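You operate a simulated robot arm through the tools that you are given. There is no shell and no other tool. Be economical: measure what you need, move in short steps, check, and stop when the job is done.

You are at the controls of a simulated robot arm. One attempt, no reset.

TASK
Put the grey tin from the top of the folding table on the white checking card.

It is judged by the outcome, as a careful person would: the job done as asked, and still so three seconds after it is handed in. It fails if anything else is knocked over, pushed out of place, dropped, spilled or broken.

THE ROBOT
A 7-joint arm with a two-finger parallel gripper, fixed in place. Base frame: the origin is at the foot of the arm, x ahead of it, y to its left, z up; the work surface is at about z = 0. Units: mm, degrees, N and s.
With the tool pointing down near the work surface it reaches from about 220 to 580 mm from the base axis. Its first joint turns from -66.0 to 66.0 degrees. Payload 2.5 kg.
The tool frame sits at the grasp point between the pads (the TCP): z along the fingers, y along the line on which they close. The tips reach 23 mm beyond it. The gripper opens to 94 mm. The fingers are 38 mm wide and 10 mm thick; the gripper's body (54 by 96 mm) begins 39 mm behind the TCP.
Orientation is that of the tool frame in the base frame, as a unit quaternion [x, y, z, w]. With the fingers straight down and closing along the base's y, the tool's x points along the base's -x, its y along +y and its z along -z.

THE INTERFACE
- The arm moves only by the tool nudge_tool. Its argument "commands" is a list of rows, each a list of 6 numbers: the shift along the tool's x, y, z in units of 20 mm (1.0 is 20 mm), then the turn, a rotation vector about the tool's x, y, z in units of 6 degrees (1.0 is 6 degrees). In form: [[tx, ty, tz, rx, ry, rz], ...]. A call has 1 to 12 rows; each row shifts and turns the commanded pose from where the row before left it, along the tool's axes as they then stand. "grip" is the opening, from 0 (shut) to 1 (fully open), set as the call begins (left out, the last holds). A call with a number of a shift or a turn outside -1 to 1 is refused whole. Each row takes 0.2 s and may step no farther than 50 mm and 8.6 degrees from the row before; otherwise, or with a gripper value out of range, the whole call is refused. Where a pose cannot be reached the arm comes as near as it can. A force on the tool above 40 N (or 10 N above the force at the start of the call, whichever is more), or a blocked arm, ends the call early, and 0.2 s more pass. The fingers move at their own pace (about 108 mm/s each) and stop on an object; they squeeze with about 28 N. The grip force told is the motor's: it shows also when the fingers shut on nothing. Time passes only in rows, and 0.2 s behind the last, so rows that do not move let the fingers close. It gives the time, the measured TCP pose, the force on the tool (base axes), the opening and the grip force at its end, in the units of the frame above (readings bear some noise).
- Cameras (640 x 400 px; columns grow to the right, rows downward): "scene" is fixed at [96.5, -401.5, 536.2]; the picture's right is [0.95, -0.32, 0.00], its down [-0.20, -0.61, -0.76] and it looks along [0.24, 0.72, -0.65] (base axes); focal length 332 px, centre (320, 200). "wrist" rides on the gripper at [86, 16, -74] in the tool frame; the picture's right is [-0.18, 0.98, 0.00], its down [-0.58, -0.11, -0.81] and it looks along [-0.79, -0.15, 0.59] (tool axes); focal length 243 px, centre (320, 200). There is no depth. A picture from a camera that has moved, and an enlarged one, comes with that camera's place and axes in the base frame and with its lens.
- capture(camera): a new picture of that camera. No time passes.
- inspect(camera, box): a new picture of the part [left, top, right, bottom] of that camera's present view, enlarged. No time passes.
- sign_off(): hands the job in; it is judged then, once.

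Go step by step. Nothing tells you positions but the pictures and the camera data: compare them with the known pose of the tool, close in by small moves and look again before you grip or let go. The budget is 90 turns and 46 pictures, counting those below and the enlarged ones. Unless the task says otherwise, let go and move clear before handing in, and close with one line.

The tools are called as name(argument=value, ...) on one line, values as JSON. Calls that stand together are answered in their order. nudge_tool: Moves the arm, as the interface text tells. Its arguments: {"type":"object","properties":{"commands":{"type":"array","items":{"type":"array","items":{"type":"number"}}},"grip":{"type":"number"}},"required":["commands"]} The other tools are called the same way: capture (camera) takes a picture; inspect (camera, box) takes an enlarged picture of a part of a camera's view; sign_off () hands the job in.

At the start:

```text
time_s: 0.0
position: [320.9, -27.0, 256.8]
orientation: [0.0, 1.0, 0.001, 0.0]
contact_force: [-0.2, -0.3, 0.0]
grip_width: 94.0
grasp_force: 0.1
```

scene: 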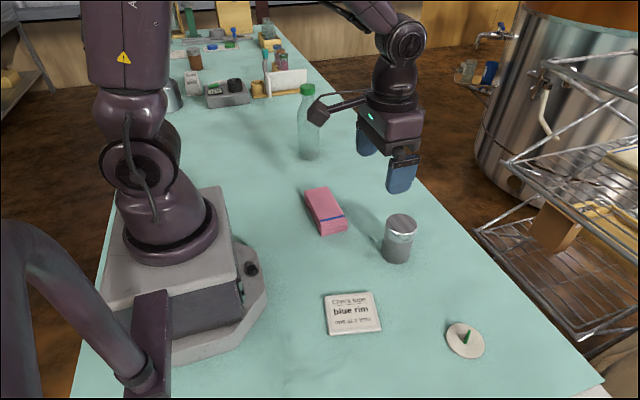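
wrist: 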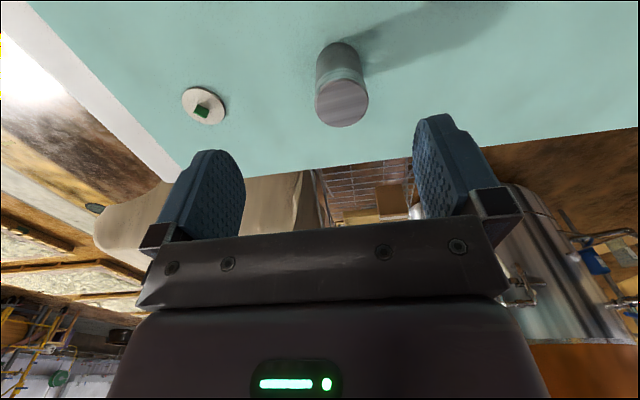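

I see a grey tin in front of the gripper, a white card with text, a round disc with a green piece, a pink packet and a bottle. I'll zoom in on the card and the tin before moving.

inspect(camera="scene", box=[300, 190, 500, 370])

inspect(camera="scene", box=[150, 20, 330, 130])

```text
2.22 times, centred on (400, 280) of scene
camera zoom: at [96.5, -401.5, 536.2], right [0.95, -0.32, 0.0], down [-0.2, -0.61, -0.76], along [0.24, 0.72, -0.65], focal length 737 px, centre (142, 22)
```

zoom: 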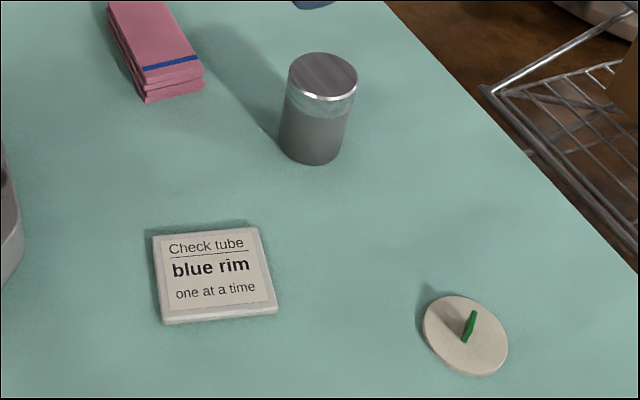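

```text
3.56 times, centred on (240, 75) of scene
camera zoom: at [96.5, -401.5, 536.2], right [0.95, -0.32, 0.0], down [-0.2, -0.61, -0.76], along [0.24, 0.72, -0.65], focal length 1179 px, centre (604, 644)
```

zoom: 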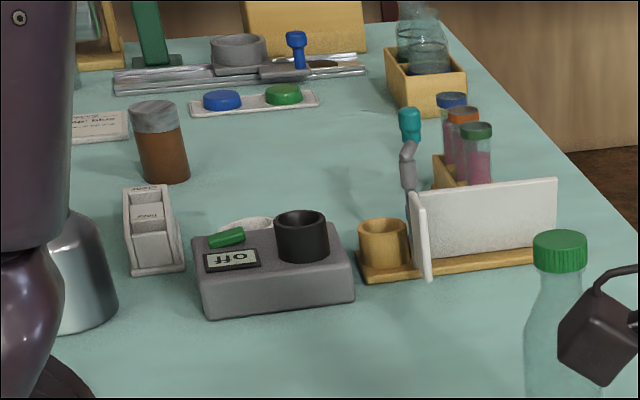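

The near card ("Check tube") is at about (250, -121), roughly 87 mm wide. The tin is at about (392, -22), about 60 mm across and 84 mm tall. I'll move above the tin, and check the second distant card too.

nudge_tool(commands=[[-0.9, 0.06, 0, 0, 0, 0], [-0.9, 0.06, 0, 0, 0, 0], [-0.9, 0.06, 0.5, 0, 0, 0], [-0.85, 0.07, 1, 0, 0, 0], [0, 0, 1, 0, 0, 0], [0, 0, 1, 0, 0, 0]], grip=1)

capture(camera="wrist")

inspect(camera="scene", box=[320, 130, 480, 280])

inspect(camera="scene", box=[160, 40, 220, 80])

```text
time_s: 1.4
position: [391.3, -22.0, 186.6]
orientation: [0.0, 1.0, 0.0, 0.0]
contact_force: [0.4, -0.1, 0.8]
grip_width: 93.8
grasp_force: 0.0
```

```text
41 pictures are left
camera wrist: at [306.0, -6.0, 260.7], right [0.18, 0.98, 0.0], down [0.58, -0.11, 0.81], along [0.79, -0.15, -0.59], focal length 243 px, centre (320, 200)
```

wrist: 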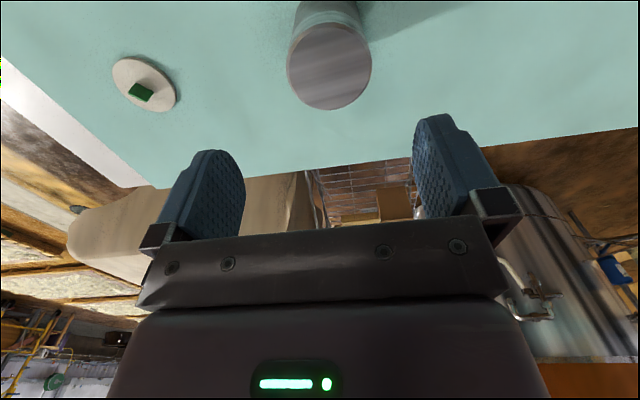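

```text
2.67 times, centred on (400, 205) of scene
camera zoom: at [96.5, -401.5, 536.2], right [0.95, -0.32, 0.0], down [-0.2, -0.61, -0.76], along [0.24, 0.72, -0.65], focal length 884 px, centre (107, 187)
```

zoom: 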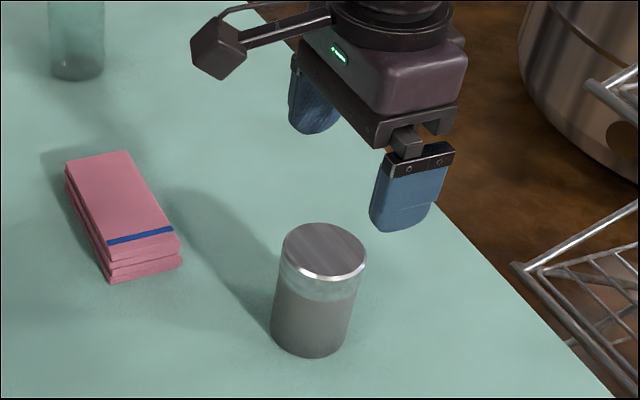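

```text
10.00 times, centred on (190, 60) of scene
camera zoom: at [96.5, -401.5, 536.2], right [0.95, -0.32, 0.0], down [-0.2, -0.61, -0.76], along [0.24, 0.72, -0.65], focal length 3315 px, centre (1620, 1600)
```

zoom: 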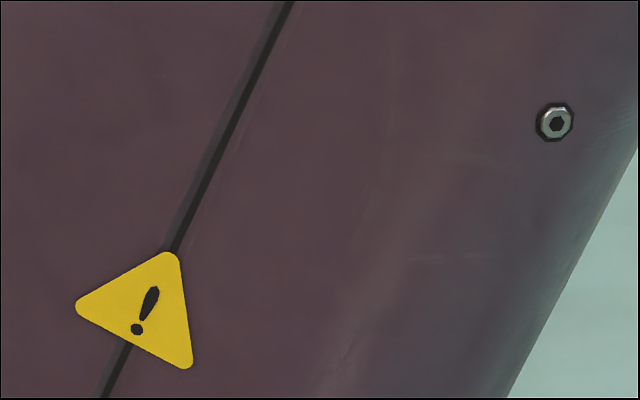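

Both views put the tin's top at about (393, -15) at a height of about 75 mm. I'll shift 7 mm and descend until the tips are just above the lid, then look.

nudge_tool(commands=[[-0.08, 0.35, 0.7, 0, 0, 0], [0, 0, 1, 0, 0, 0], [0, 0, 1, 0, 0, 0], [0, 0, 1, 0, 0, 0]])

capture(camera="wrist")

inspect(camera="scene", box=[320, 150, 480, 280])

```text
time_s: 2.4
position: [392.2, -13.0, 111.4]
orientation: [0.001, 1.0, 0.0, 0.0]
contact_force: [0.0, 0.1, -0.3]
grip_width: 94.0
grasp_force: 0.0
```

```text
38 pictures are left
camera wrist: at [306.2, 1.8, 186.4], right [0.18, 0.98, 0.0], down [0.58, -0.11, 0.81], along [0.79, -0.15, -0.59], focal length 243 px, centre (320, 200)
```

wrist: 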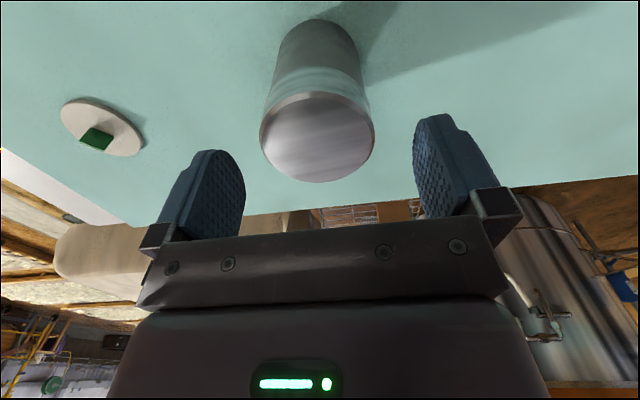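

```text
3.08 times, centred on (400, 215) of scene
camera zoom: at [96.5, -401.5, 536.2], right [0.95, -0.32, 0.0], down [-0.2, -0.61, -0.76], along [0.24, 0.72, -0.65], focal length 1020 px, centre (74, 154)
```

zoom: 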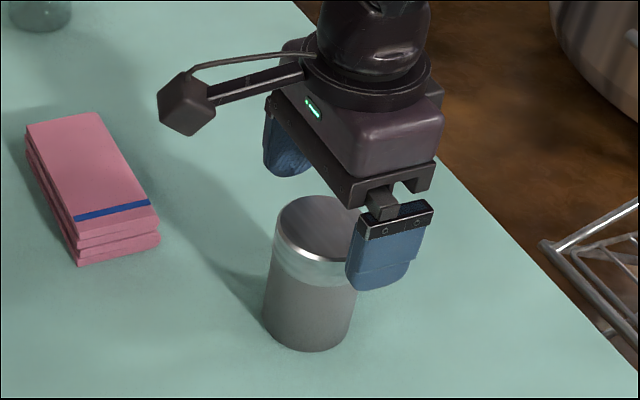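

The tin is centred at about (393, -16) and the fingers straddle it. I'll shift 2 mm, descend to about z = 52 and close.

nudge_tool(commands=[[-0.05, -0.12, 0.75, 0, 0, 0], [0, 0, 0.75, 0, 0, 0], [0, 0, 0.75, 0, 0, 0], [0, 0, 0.65, 0, 0, 0]])

capture(camera="wrist")

```text
time_s: 3.4
position: [393.8, -15.1, 54.0]
orientation: [0.0, 1.0, -0.001, 0.0]
contact_force: [0.7, 0.7, -0.7]
grip_width: 94.1
grasp_force: 0.0
```

```text
36 pictures are left
camera wrist: at [307.3, -0.8, 128.1], right [0.18, 0.98, 0.0], down [0.58, -0.11, 0.81], along [0.79, -0.15, -0.59], focal length 243 px, centre (320, 200)
```

wrist: 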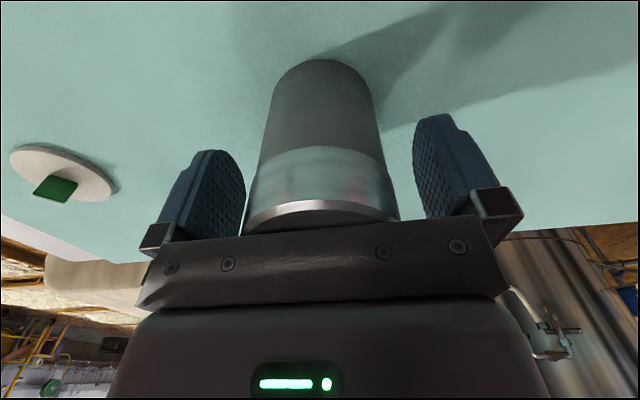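

The tin sits well between the pads, so I'll close the fingers.

nudge_tool(commands=[[0, 0, 0, 0, 0, 0], [0, 0, 0, 0, 0, 0], [0, 0, 0, 0, 0, 0]], grip=0)

capture(camera="wrist")

```text
time_s: 4.2
position: [392.8, -17.3, 52.4]
orientation: [0.0, 1.0, 0.0, 0.0]
contact_force: [-0.8, -0.1, -0.3]
grip_width: 59.0
grasp_force: 27.7
```

```text
35 pictures are left
camera wrist: at [307.2, -0.8, 128.2], right [0.18, 0.98, 0.0], down [0.58, -0.11, 0.81], along [0.79, -0.15, -0.59], focal length 243 px, centre (320, 200)
```

wrist: 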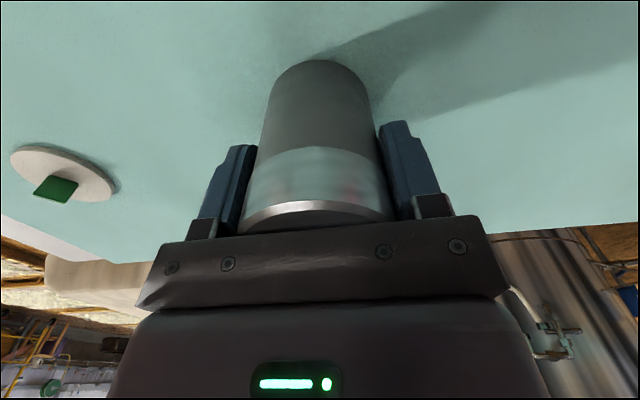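

The grip holds at 59 mm. I'll lift straight up and check.

nudge_tool(commands=[[0, 0, -0.5, 0, 0, 0], [0, 0, -0.8, 0, 0, 0], [0, 0, -0.8, 0, 0, 0], [0, 0, -0.4, 0, 0, 0]])

capture(camera="scene")

```text
time_s: 5.2
position: [395.3, -17.8, 104.7]
orientation: [-0.001, 1.0, 0.0, 0.001]
contact_force: [-0.2, 0.0, -1.2]
grip_width: 59.0
grasp_force: 28.3
```

```text
34 pictures are left
```

scene: 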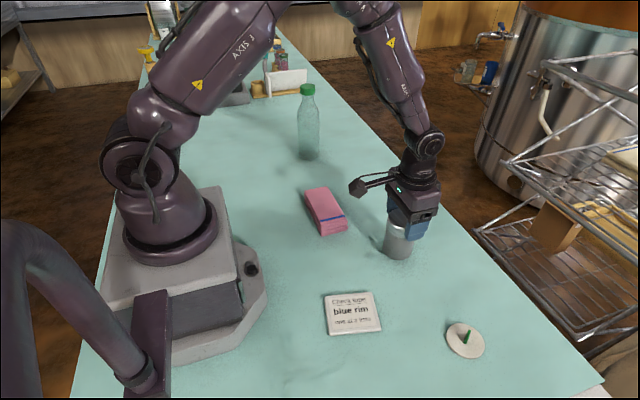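

The tin's bottom looks barely changed in the picture, so I'll zoom in to see whether it really lifted.

inspect(camera="scene", box=[340, 160, 470, 280])

capture(camera="wrist")

```text
3.33 times, centred on (405, 220) of scene
camera zoom: at [96.5, -401.5, 536.2], right [0.95, -0.32, 0.0], down [-0.2, -0.61, -0.76], along [0.24, 0.72, -0.65], focal length 1105 px, centre (37, 133)
```

zoom: 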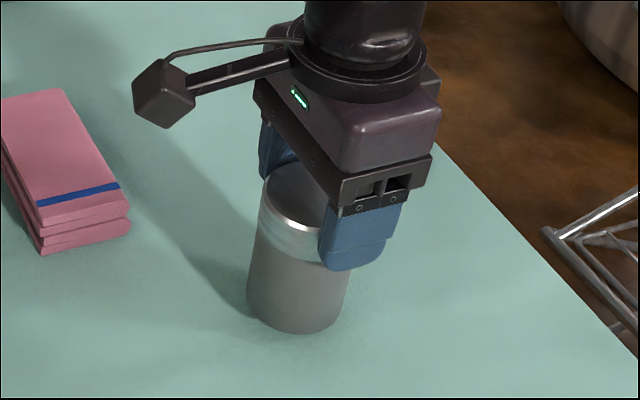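

```text
32 pictures are left
camera wrist: at [308.4, -0.9, 178.6], right [0.18, 0.98, 0.0], down [0.58, -0.11, 0.81], along [0.79, -0.15, -0.59], focal length 243 px, centre (320, 200)
```

wrist: 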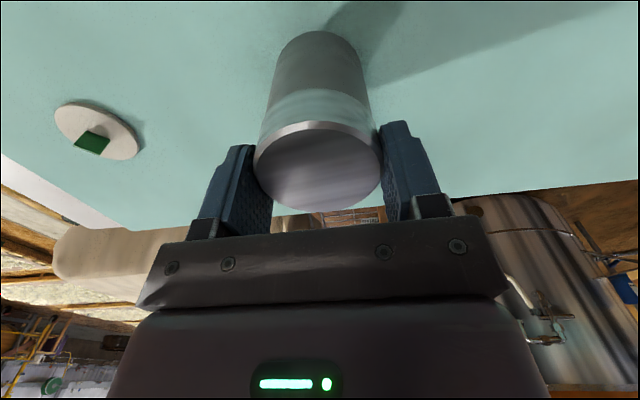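

The tin slipped down through the pads: the upper band is slick and the tin is at or near the table. I'll lower gently to seat it, watching the force.

nudge_tool(commands=[[0, 0, 0.1, 0, 0, 0], [0, 0, 0.1, 0, 0, 0], [0, 0, 0.1, 0, 0, 0]])

inspect(camera="scene", box=[340, 160, 470, 280])

```text
time_s: 6.0
position: [395.1, -15.7, 98.4]
orientation: [0.0, 1.0, 0.0, 0.0]
contact_force: [-0.2, 0.0, -1.8]
grip_width: 59.1
grasp_force: 28.2
```

```text
3.33 times, centred on (405, 220) of scene
camera zoom: at [96.5, -401.5, 536.2], right [0.95, -0.32, 0.0], down [-0.2, -0.61, -0.76], along [0.24, 0.72, -0.65], focal length 1105 px, centre (37, 133)
```

zoom: 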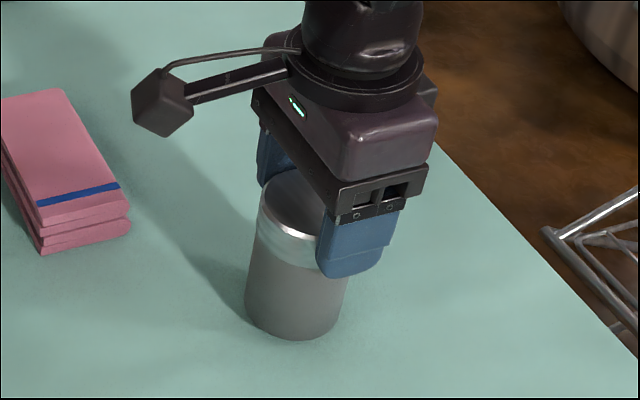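

The tin hangs a few mm above the table and moves with the arm. I'll lower until I feel contact.

nudge_tool(commands=[[0, 0, 0.1, 0, 0, 0], [0, 0, 0.1, 0, 0, 0], [0, 0, 0.1, 0, 0, 0]])

inspect(camera="scene", box=[340, 160, 470, 280])

```text
time_s: 6.8
position: [394.6, -16.7, 91.6]
orientation: [0.0, 1.0, 0.0, -0.001]
contact_force: [-0.3, 0.2, -1.5]
grip_width: 59.2
grasp_force: 28.2
```

```text
3.33 times, centred on (405, 220) of scene
camera zoom: at [96.5, -401.5, 536.2], right [0.95, -0.32, 0.0], down [-0.2, -0.61, -0.76], along [0.24, 0.72, -0.65], focal length 1105 px, centre (37, 133)
```

zoom: 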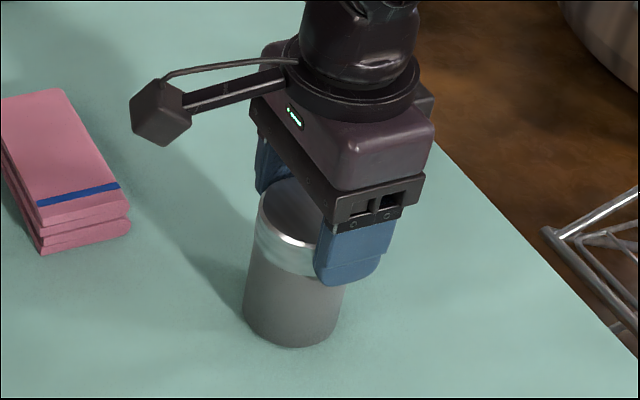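

The tin's base is back at about its original image height. I'll take a few more small steps to feel contact.

nudge_tool(commands=[[0, 0, 0.1, 0, 0, 0], [0, 0, 0.1, 0, 0, 0], [0, 0, 0.1, 0, 0, 0]])

inspect(camera="scene", box=[340, 160, 470, 280])

```text
time_s: 7.6
position: [395.9, -15.8, 86.1]
orientation: [0.002, 1.0, 0.0, 0.003]
contact_force: [-1.7, -0.1, 24.0]
grip_width: 59.0
grasp_force: 28.4
```

```text
3.33 times, centred on (405, 220) of scene
camera zoom: at [96.4, -401.5, 536.2], right [0.95, -0.32, 0.0], down [-0.2, -0.61, -0.76], along [0.24, 0.72, -0.65], focal length 1105 px, centre (37, 133)
```

zoom: 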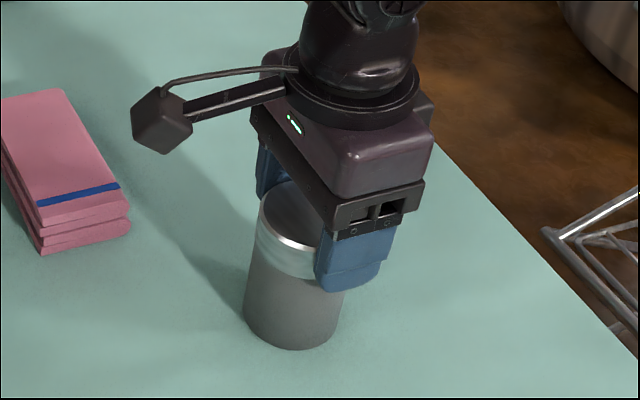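

The tin is seated at z ≈ 88 mm for the TCP, and this grip on the upper band bore 24 N without sliding. I'll lift slowly with this grip and see whether it holds.

nudge_tool(commands=[[0, 0, -0.15, 0, 0, 0], [0, 0, -0.15, 0, 0, 0], [0, 0, -0.15, 0, 0, 0], [0, 0, -0.15, 0, 0, 0], [0, 0, -0.15, 0, 0, 0], [0, 0, -0.15, 0, 0, 0], [0, 0, 0, 0, 0, 0]])

inspect(camera="scene", box=[340, 160, 470, 280])

capture(camera="wrist")

```text
time_s: 9.2
position: [395.9, -16.9, 103.6]
orientation: [-0.001, 1.0, 0.0, 0.001]
contact_force: [0.0, -0.5, -0.2]
grip_width: 58.7
grasp_force: 28.0
```

```text
3.33 times, centred on (405, 220) of scene
camera zoom: at [96.5, -401.5, 536.2], right [0.95, -0.32, 0.0], down [-0.2, -0.61, -0.76], along [0.24, 0.72, -0.65], focal length 1105 px, centre (37, 133)
```

zoom: 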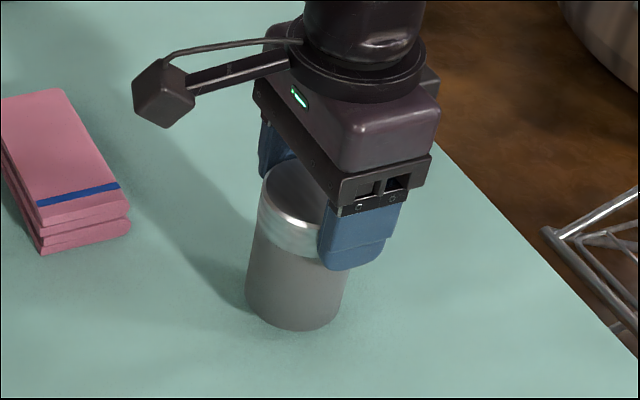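

```text
27 pictures are left
camera wrist: at [308.6, -0.2, 178.2], right [0.18, 0.98, 0.0], down [0.58, -0.11, 0.81], along [0.79, -0.15, -0.59], focal length 243 px, centre (320, 200)
```

wrist: 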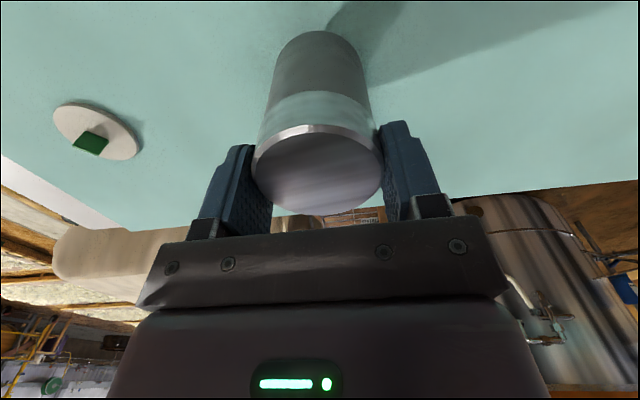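

It holds, about 16 mm up with no noticeable slip. I'll raise it a bit more and start moving slowly toward the card.

nudge_tool(commands=[[0, 0, -0.15, 0, 0, 0], [0, 0, -0.2, 0, 0, 0], [0, 0, -0.2, 0, 0, 0], [0, 0, -0.2, 0, 0, 0], [0.15, -0.11, 0, 0, 0, 0], [0.3, -0.22, 0, 0, 0, 0], [0.3, -0.22, 0, 0, 0, 0], [0.3, -0.22, 0, 0, 0, 0], [0.15, -0.11, 0, 0, 0, 0]])

inspect(camera="scene", box=[310, 160, 470, 340])

```text
time_s: 11.2
position: [370.8, -34.1, 118.2]
orientation: [0.0, 1.0, 0.0, -0.001]
contact_force: [0.3, 0.1, -1.0]
grip_width: 59.0
grasp_force: 28.7
```

```text
2.22 times, centred on (390, 250) of scene
camera zoom: at [96.5, -401.5, 536.2], right [0.95, -0.32, 0.0], down [-0.2, -0.61, -0.76], along [0.24, 0.72, -0.65], focal length 737 px, centre (164, 89)
```

zoom: 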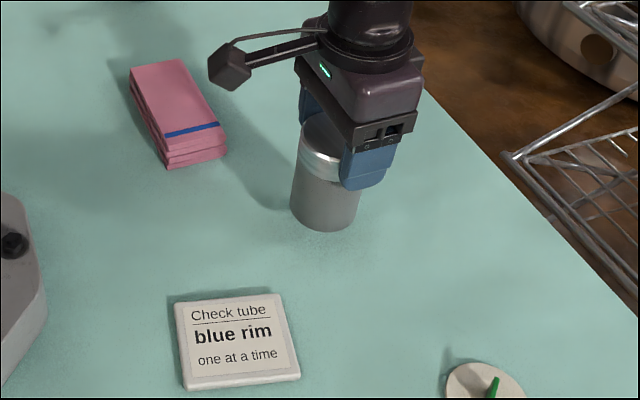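

Still holding, with the base about 29 mm up. I'll continue toward the card.

nudge_tool(commands=[[0.15, -0.11, 0, 0, 0, 0], [0.3, -0.22, 0, 0, 0, 0], [0.3, -0.22, 0, 0, 0, 0], [0.3, -0.22, 0, 0, 0, 0], [0.3, -0.22, 0, 0, 0, 0], [0.3, -0.22, 0, 0, 0, 0], [0.3, -0.22, 0, 0, 0, 0], [0.3, -0.22, 0, 0, 0, 0], [0.3, -0.22, 0, 0, 0, 0], [0.3, -0.22, 0, 0, 0, 0], [0.15, -0.11, 0, 0, 0, 0]])

inspect(camera="scene", box=[280, 190, 440, 360])

```text
time_s: 13.6
position: [311.1, -79.5, 119.0]
orientation: [0.0, 1.0, 0.001, 0.0]
contact_force: [0.6, 0.6, -0.7]
grip_width: 58.6
grasp_force: 27.3
```

```text
2.35 times, centred on (360, 275) of scene
camera zoom: at [96.5, -401.5, 536.2], right [0.95, -0.32, 0.0], down [-0.2, -0.61, -0.76], along [0.24, 0.72, -0.65], focal length 780 px, centre (226, 24)
```

zoom: 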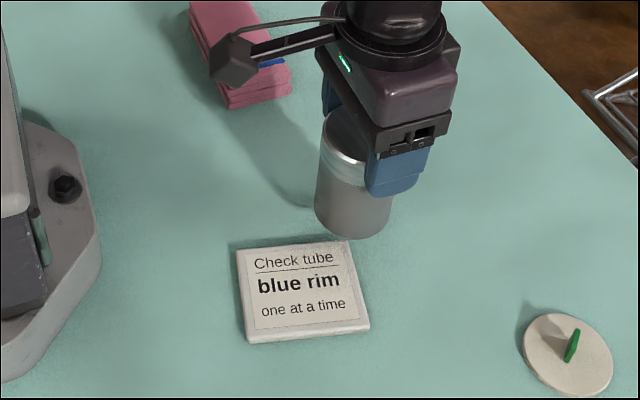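

Still stable. I'll finish the approach over the card centre.

nudge_tool(commands=[[0.15, -0.1, 0, 0, 0, 0], [0.3, -0.21, 0, 0, 0, 0], [0.3, -0.21, 0, 0, 0, 0], [0.3, -0.21, 0, 0, 0, 0], [0.3, -0.21, 0, 0, 0, 0], [0.3, -0.21, 0, 0, 0, 0], [0.3, -0.21, 0, 0, 0, 0], [0.3, -0.21, 0, 0, 0, 0], [0.3, -0.21, 0, 0, 0, 0], [0.3, -0.21, 0, 0, 0, 0], [0.2, -0.14, 0, 0, 0, 0]])

inspect(camera="scene", box=[270, 200, 430, 370])

capture(camera="wrist")

```text
time_s: 16.0
position: [250.3, -122.6, 119.8]
orientation: [0.0, 1.0, 0.001, 0.0]
contact_force: [-0.2, -0.5, -2.0]
grip_width: 58.7
grasp_force: 28.4
```

```text
2.35 times, centred on (350, 285) of scene
camera zoom: at [96.5, -401.5, 536.2], right [0.95, -0.32, 0.0], down [-0.2, -0.61, -0.76], along [0.24, 0.72, -0.65], focal length 780 px, centre (249, 0)
```

zoom: 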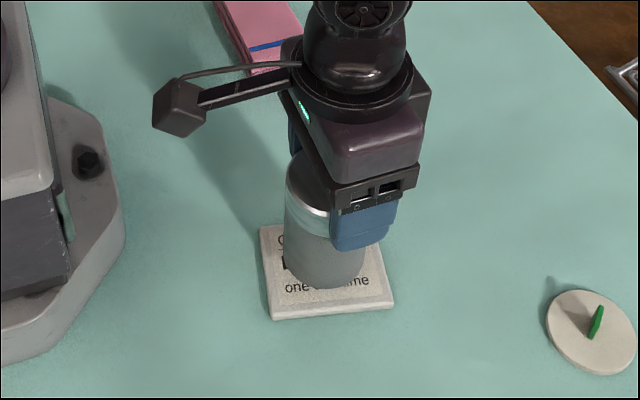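

```text
23 pictures are left
camera wrist: at [163.7, -104.9, 193.8], right [0.18, 0.98, 0.0], down [0.58, -0.11, 0.81], along [0.79, -0.15, -0.59], focal length 243 px, centre (320, 200)
```

wrist: 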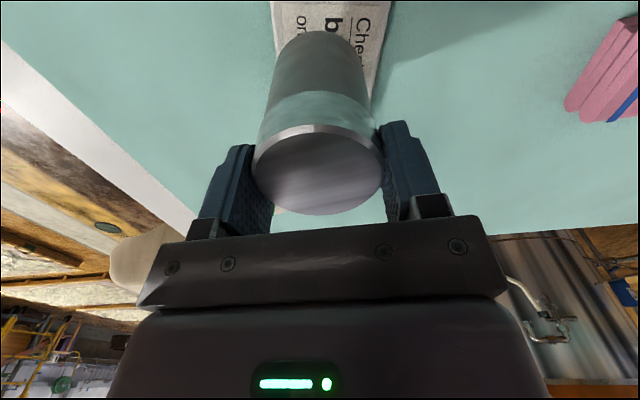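

The tin is centred over the card in both views. I'll lower slowly until contact.

nudge_tool(commands=[[0, 0, 0.15, 0, 0, 0], [0, 0, 0.2, 0, 0, 0], [0, 0, 0.2, 0, 0, 0], [0, 0, 0.15, 0, 0, 0], [0, 0, 0.08, 0, 0, 0]])

inspect(camera="scene", box=[300, 220, 420, 350])

```text
time_s: 17.2
position: [250.5, -120.6, 103.2]
orientation: [0.0, 1.0, 0.0, 0.0]
contact_force: [-0.1, 0.0, -1.4]
grip_width: 58.4
grasp_force: 29.0
```

```text
3.08 times, centred on (360, 285) of scene
camera zoom: at [96.5, -401.5, 536.2], right [0.95, -0.32, 0.0], down [-0.2, -0.61, -0.76], along [0.24, 0.72, -0.65], focal length 1020 px, centre (197, -62)
```

zoom: 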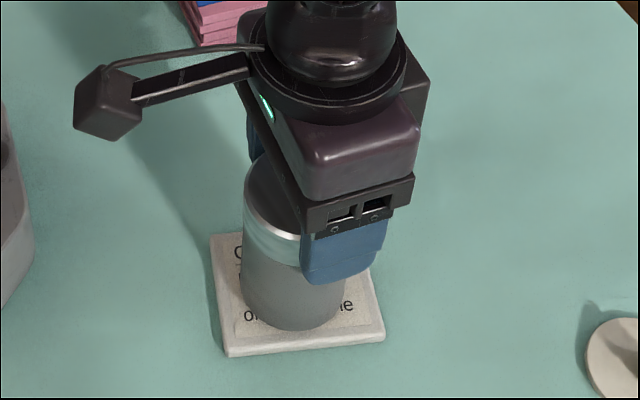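

The tin is centred on the card with a few mm of height left. I'll use tiny steps to find contact.

nudge_tool(commands=[[0, 0, 0.07, 0, 0, 0], [0, 0, 0.07, 0, 0, 0], [0, 0, 0.06, 0, 0, 0]])

```text
time_s: 18.0
position: [250.6, -120.4, 99.3]
orientation: [0.0, 1.0, 0.001, 0.0]
contact_force: [0.4, -0.1, -1.7]
grip_width: 58.7
grasp_force: 28.1
```

nudge_tool(commands=[[0, 0, 0.05, 0, 0, 0], [0, 0, 0.05, 0, 0, 0]])

```text
time_s: 18.6
position: [250.6, -120.0, 97.9]
orientation: [0.0, 1.0, -0.001, 0.0]
contact_force: [-0.2, -0.5, -1.8]
grip_width: 58.5
grasp_force: 28.0
```

No contact yet, so I'll keep going in 1 mm steps.

nudge_tool(commands=[[0, 0, 0.05, 0, 0, 0], [0, 0, 0.05, 0, 0, 0]])

```text
time_s: 19.2
position: [249.7, -121.2, 95.6]
orientation: [0.0, 1.0, -0.001, 0.001]
contact_force: [-1.8, 0.1, 13.6]
grip_width: 58.7
grasp_force: 28.2
```

Contact: the tin rests on the card. I'll ease off the pressure slightly and open the fingers.

nudge_tool(commands=[[0, 0, -0.03, 0, 0, 0]])

nudge_tool(commands=[[0, 0, 0, 0, 0, 0], [0, 0, 0, 0, 0, 0], [0, 0, 0, 0, 0, 0]], grip=1)

capture(camera="wrist")

inspect(camera="scene", box=[300, 220, 420, 350])

```text
time_s: 19.6
position: [250.3, -120.9, 95.7]
orientation: [0.0, 1.0, 0.0, 0.0]
contact_force: [-0.7, -0.9, 7.3]
grip_width: 58.5
grasp_force: 27.5
```

```text
time_s: 20.4
position: [249.5, -120.6, 96.4]
orientation: [0.0, 1.0, 0.001, 0.001]
contact_force: [-0.4, -0.3, 0.2]
grip_width: 94.2
grasp_force: 0.0
```

```text
21 pictures are left
camera wrist: at [163.8, -105.1, 170.1], right [0.18, 0.98, 0.0], down [0.58, -0.11, 0.81], along [0.79, -0.15, -0.59], focal length 243 px, centre (320, 200)
```

wrist: 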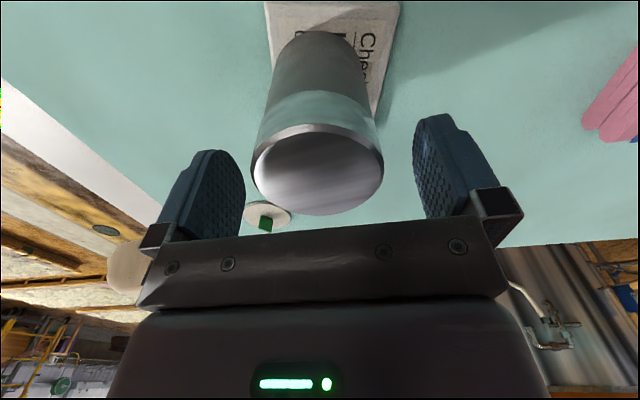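

```text
3.08 times, centred on (360, 285) of scene
camera zoom: at [96.5, -401.5, 536.2], right [0.95, -0.32, 0.0], down [-0.2, -0.61, -0.76], along [0.24, 0.72, -0.65], focal length 1020 px, centre (197, -62)
```

zoom: 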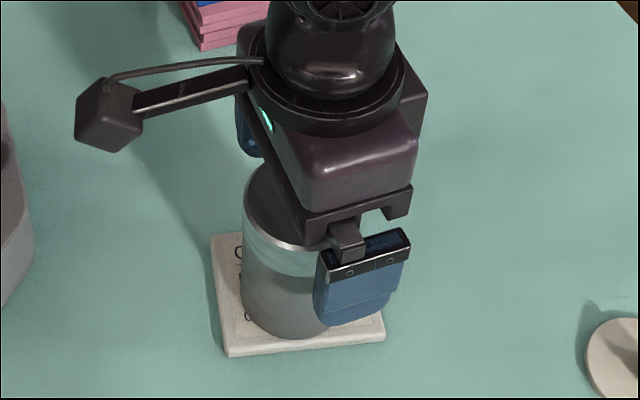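

The tin stands free on the card. I'll rise straight up clear of it and verify.

nudge_tool(commands=[[0, 0, -0.5, 0, 0, 0], [0, 0, -1, 0, 0, 0], [0, 0, -1, 0, 0, 0], [0, 0, -1, 0, 0, 0], [0, 0, -1, 0, 0, 0], [0, 0, -1, 0, 0, 0], [-1, 1, 0, 0, 0, 0], [-1, 1, 0, 0, 0, 0], [-1, 1, 0, 0, 0, 0], [-1, 1, 0, 0, 0, 0]])

capture(camera="scene")

inspect(camera="scene", box=[290, 220, 420, 350])

```text
time_s: 22.6
position: [330.4, -39.3, 207.5]
orientation: [0.0, 1.0, 0.001, 0.0]
contact_force: [0.4, -0.7, 0.4]
grip_width: 94.2
grasp_force: 0.1
```

```text
19 pictures are left
```

scene: 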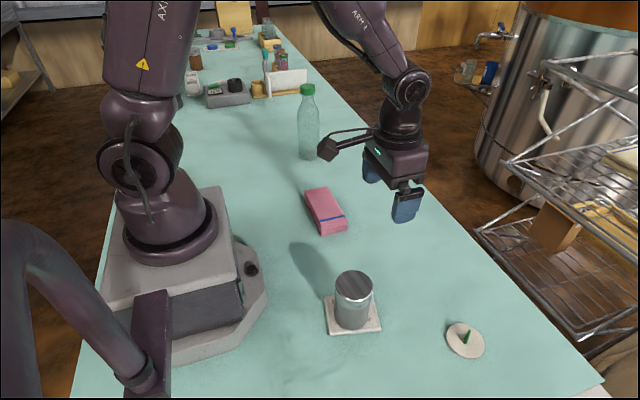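

```text
3.08 times, centred on (355, 285) of scene
camera zoom: at [96.5, -401.5, 536.2], right [0.95, -0.32, 0.0], down [-0.2, -0.61, -0.76], along [0.24, 0.72, -0.65], focal length 1020 px, centre (212, -62)
```

zoom: 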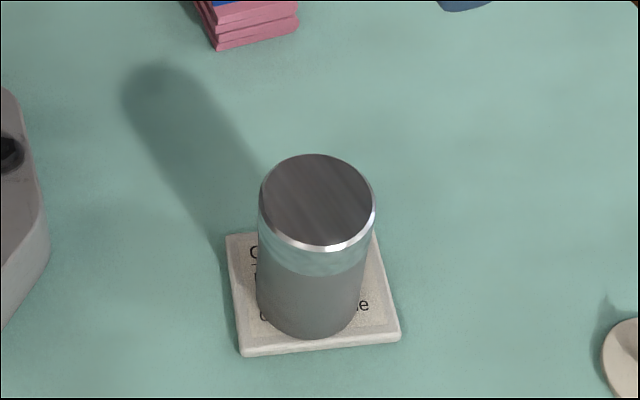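

The tin stands upright in the middle of the card, the arm is clear and nothing else has moved. I'm handing in.

sign_off()

```text
The job is handed in.
```

The grey tin is standing upright in the middle of the white checking card (the "Check tube" one); it slipped in the grip on the first lift, but I seated it and carried it over without dropping it or disturbing anything else.
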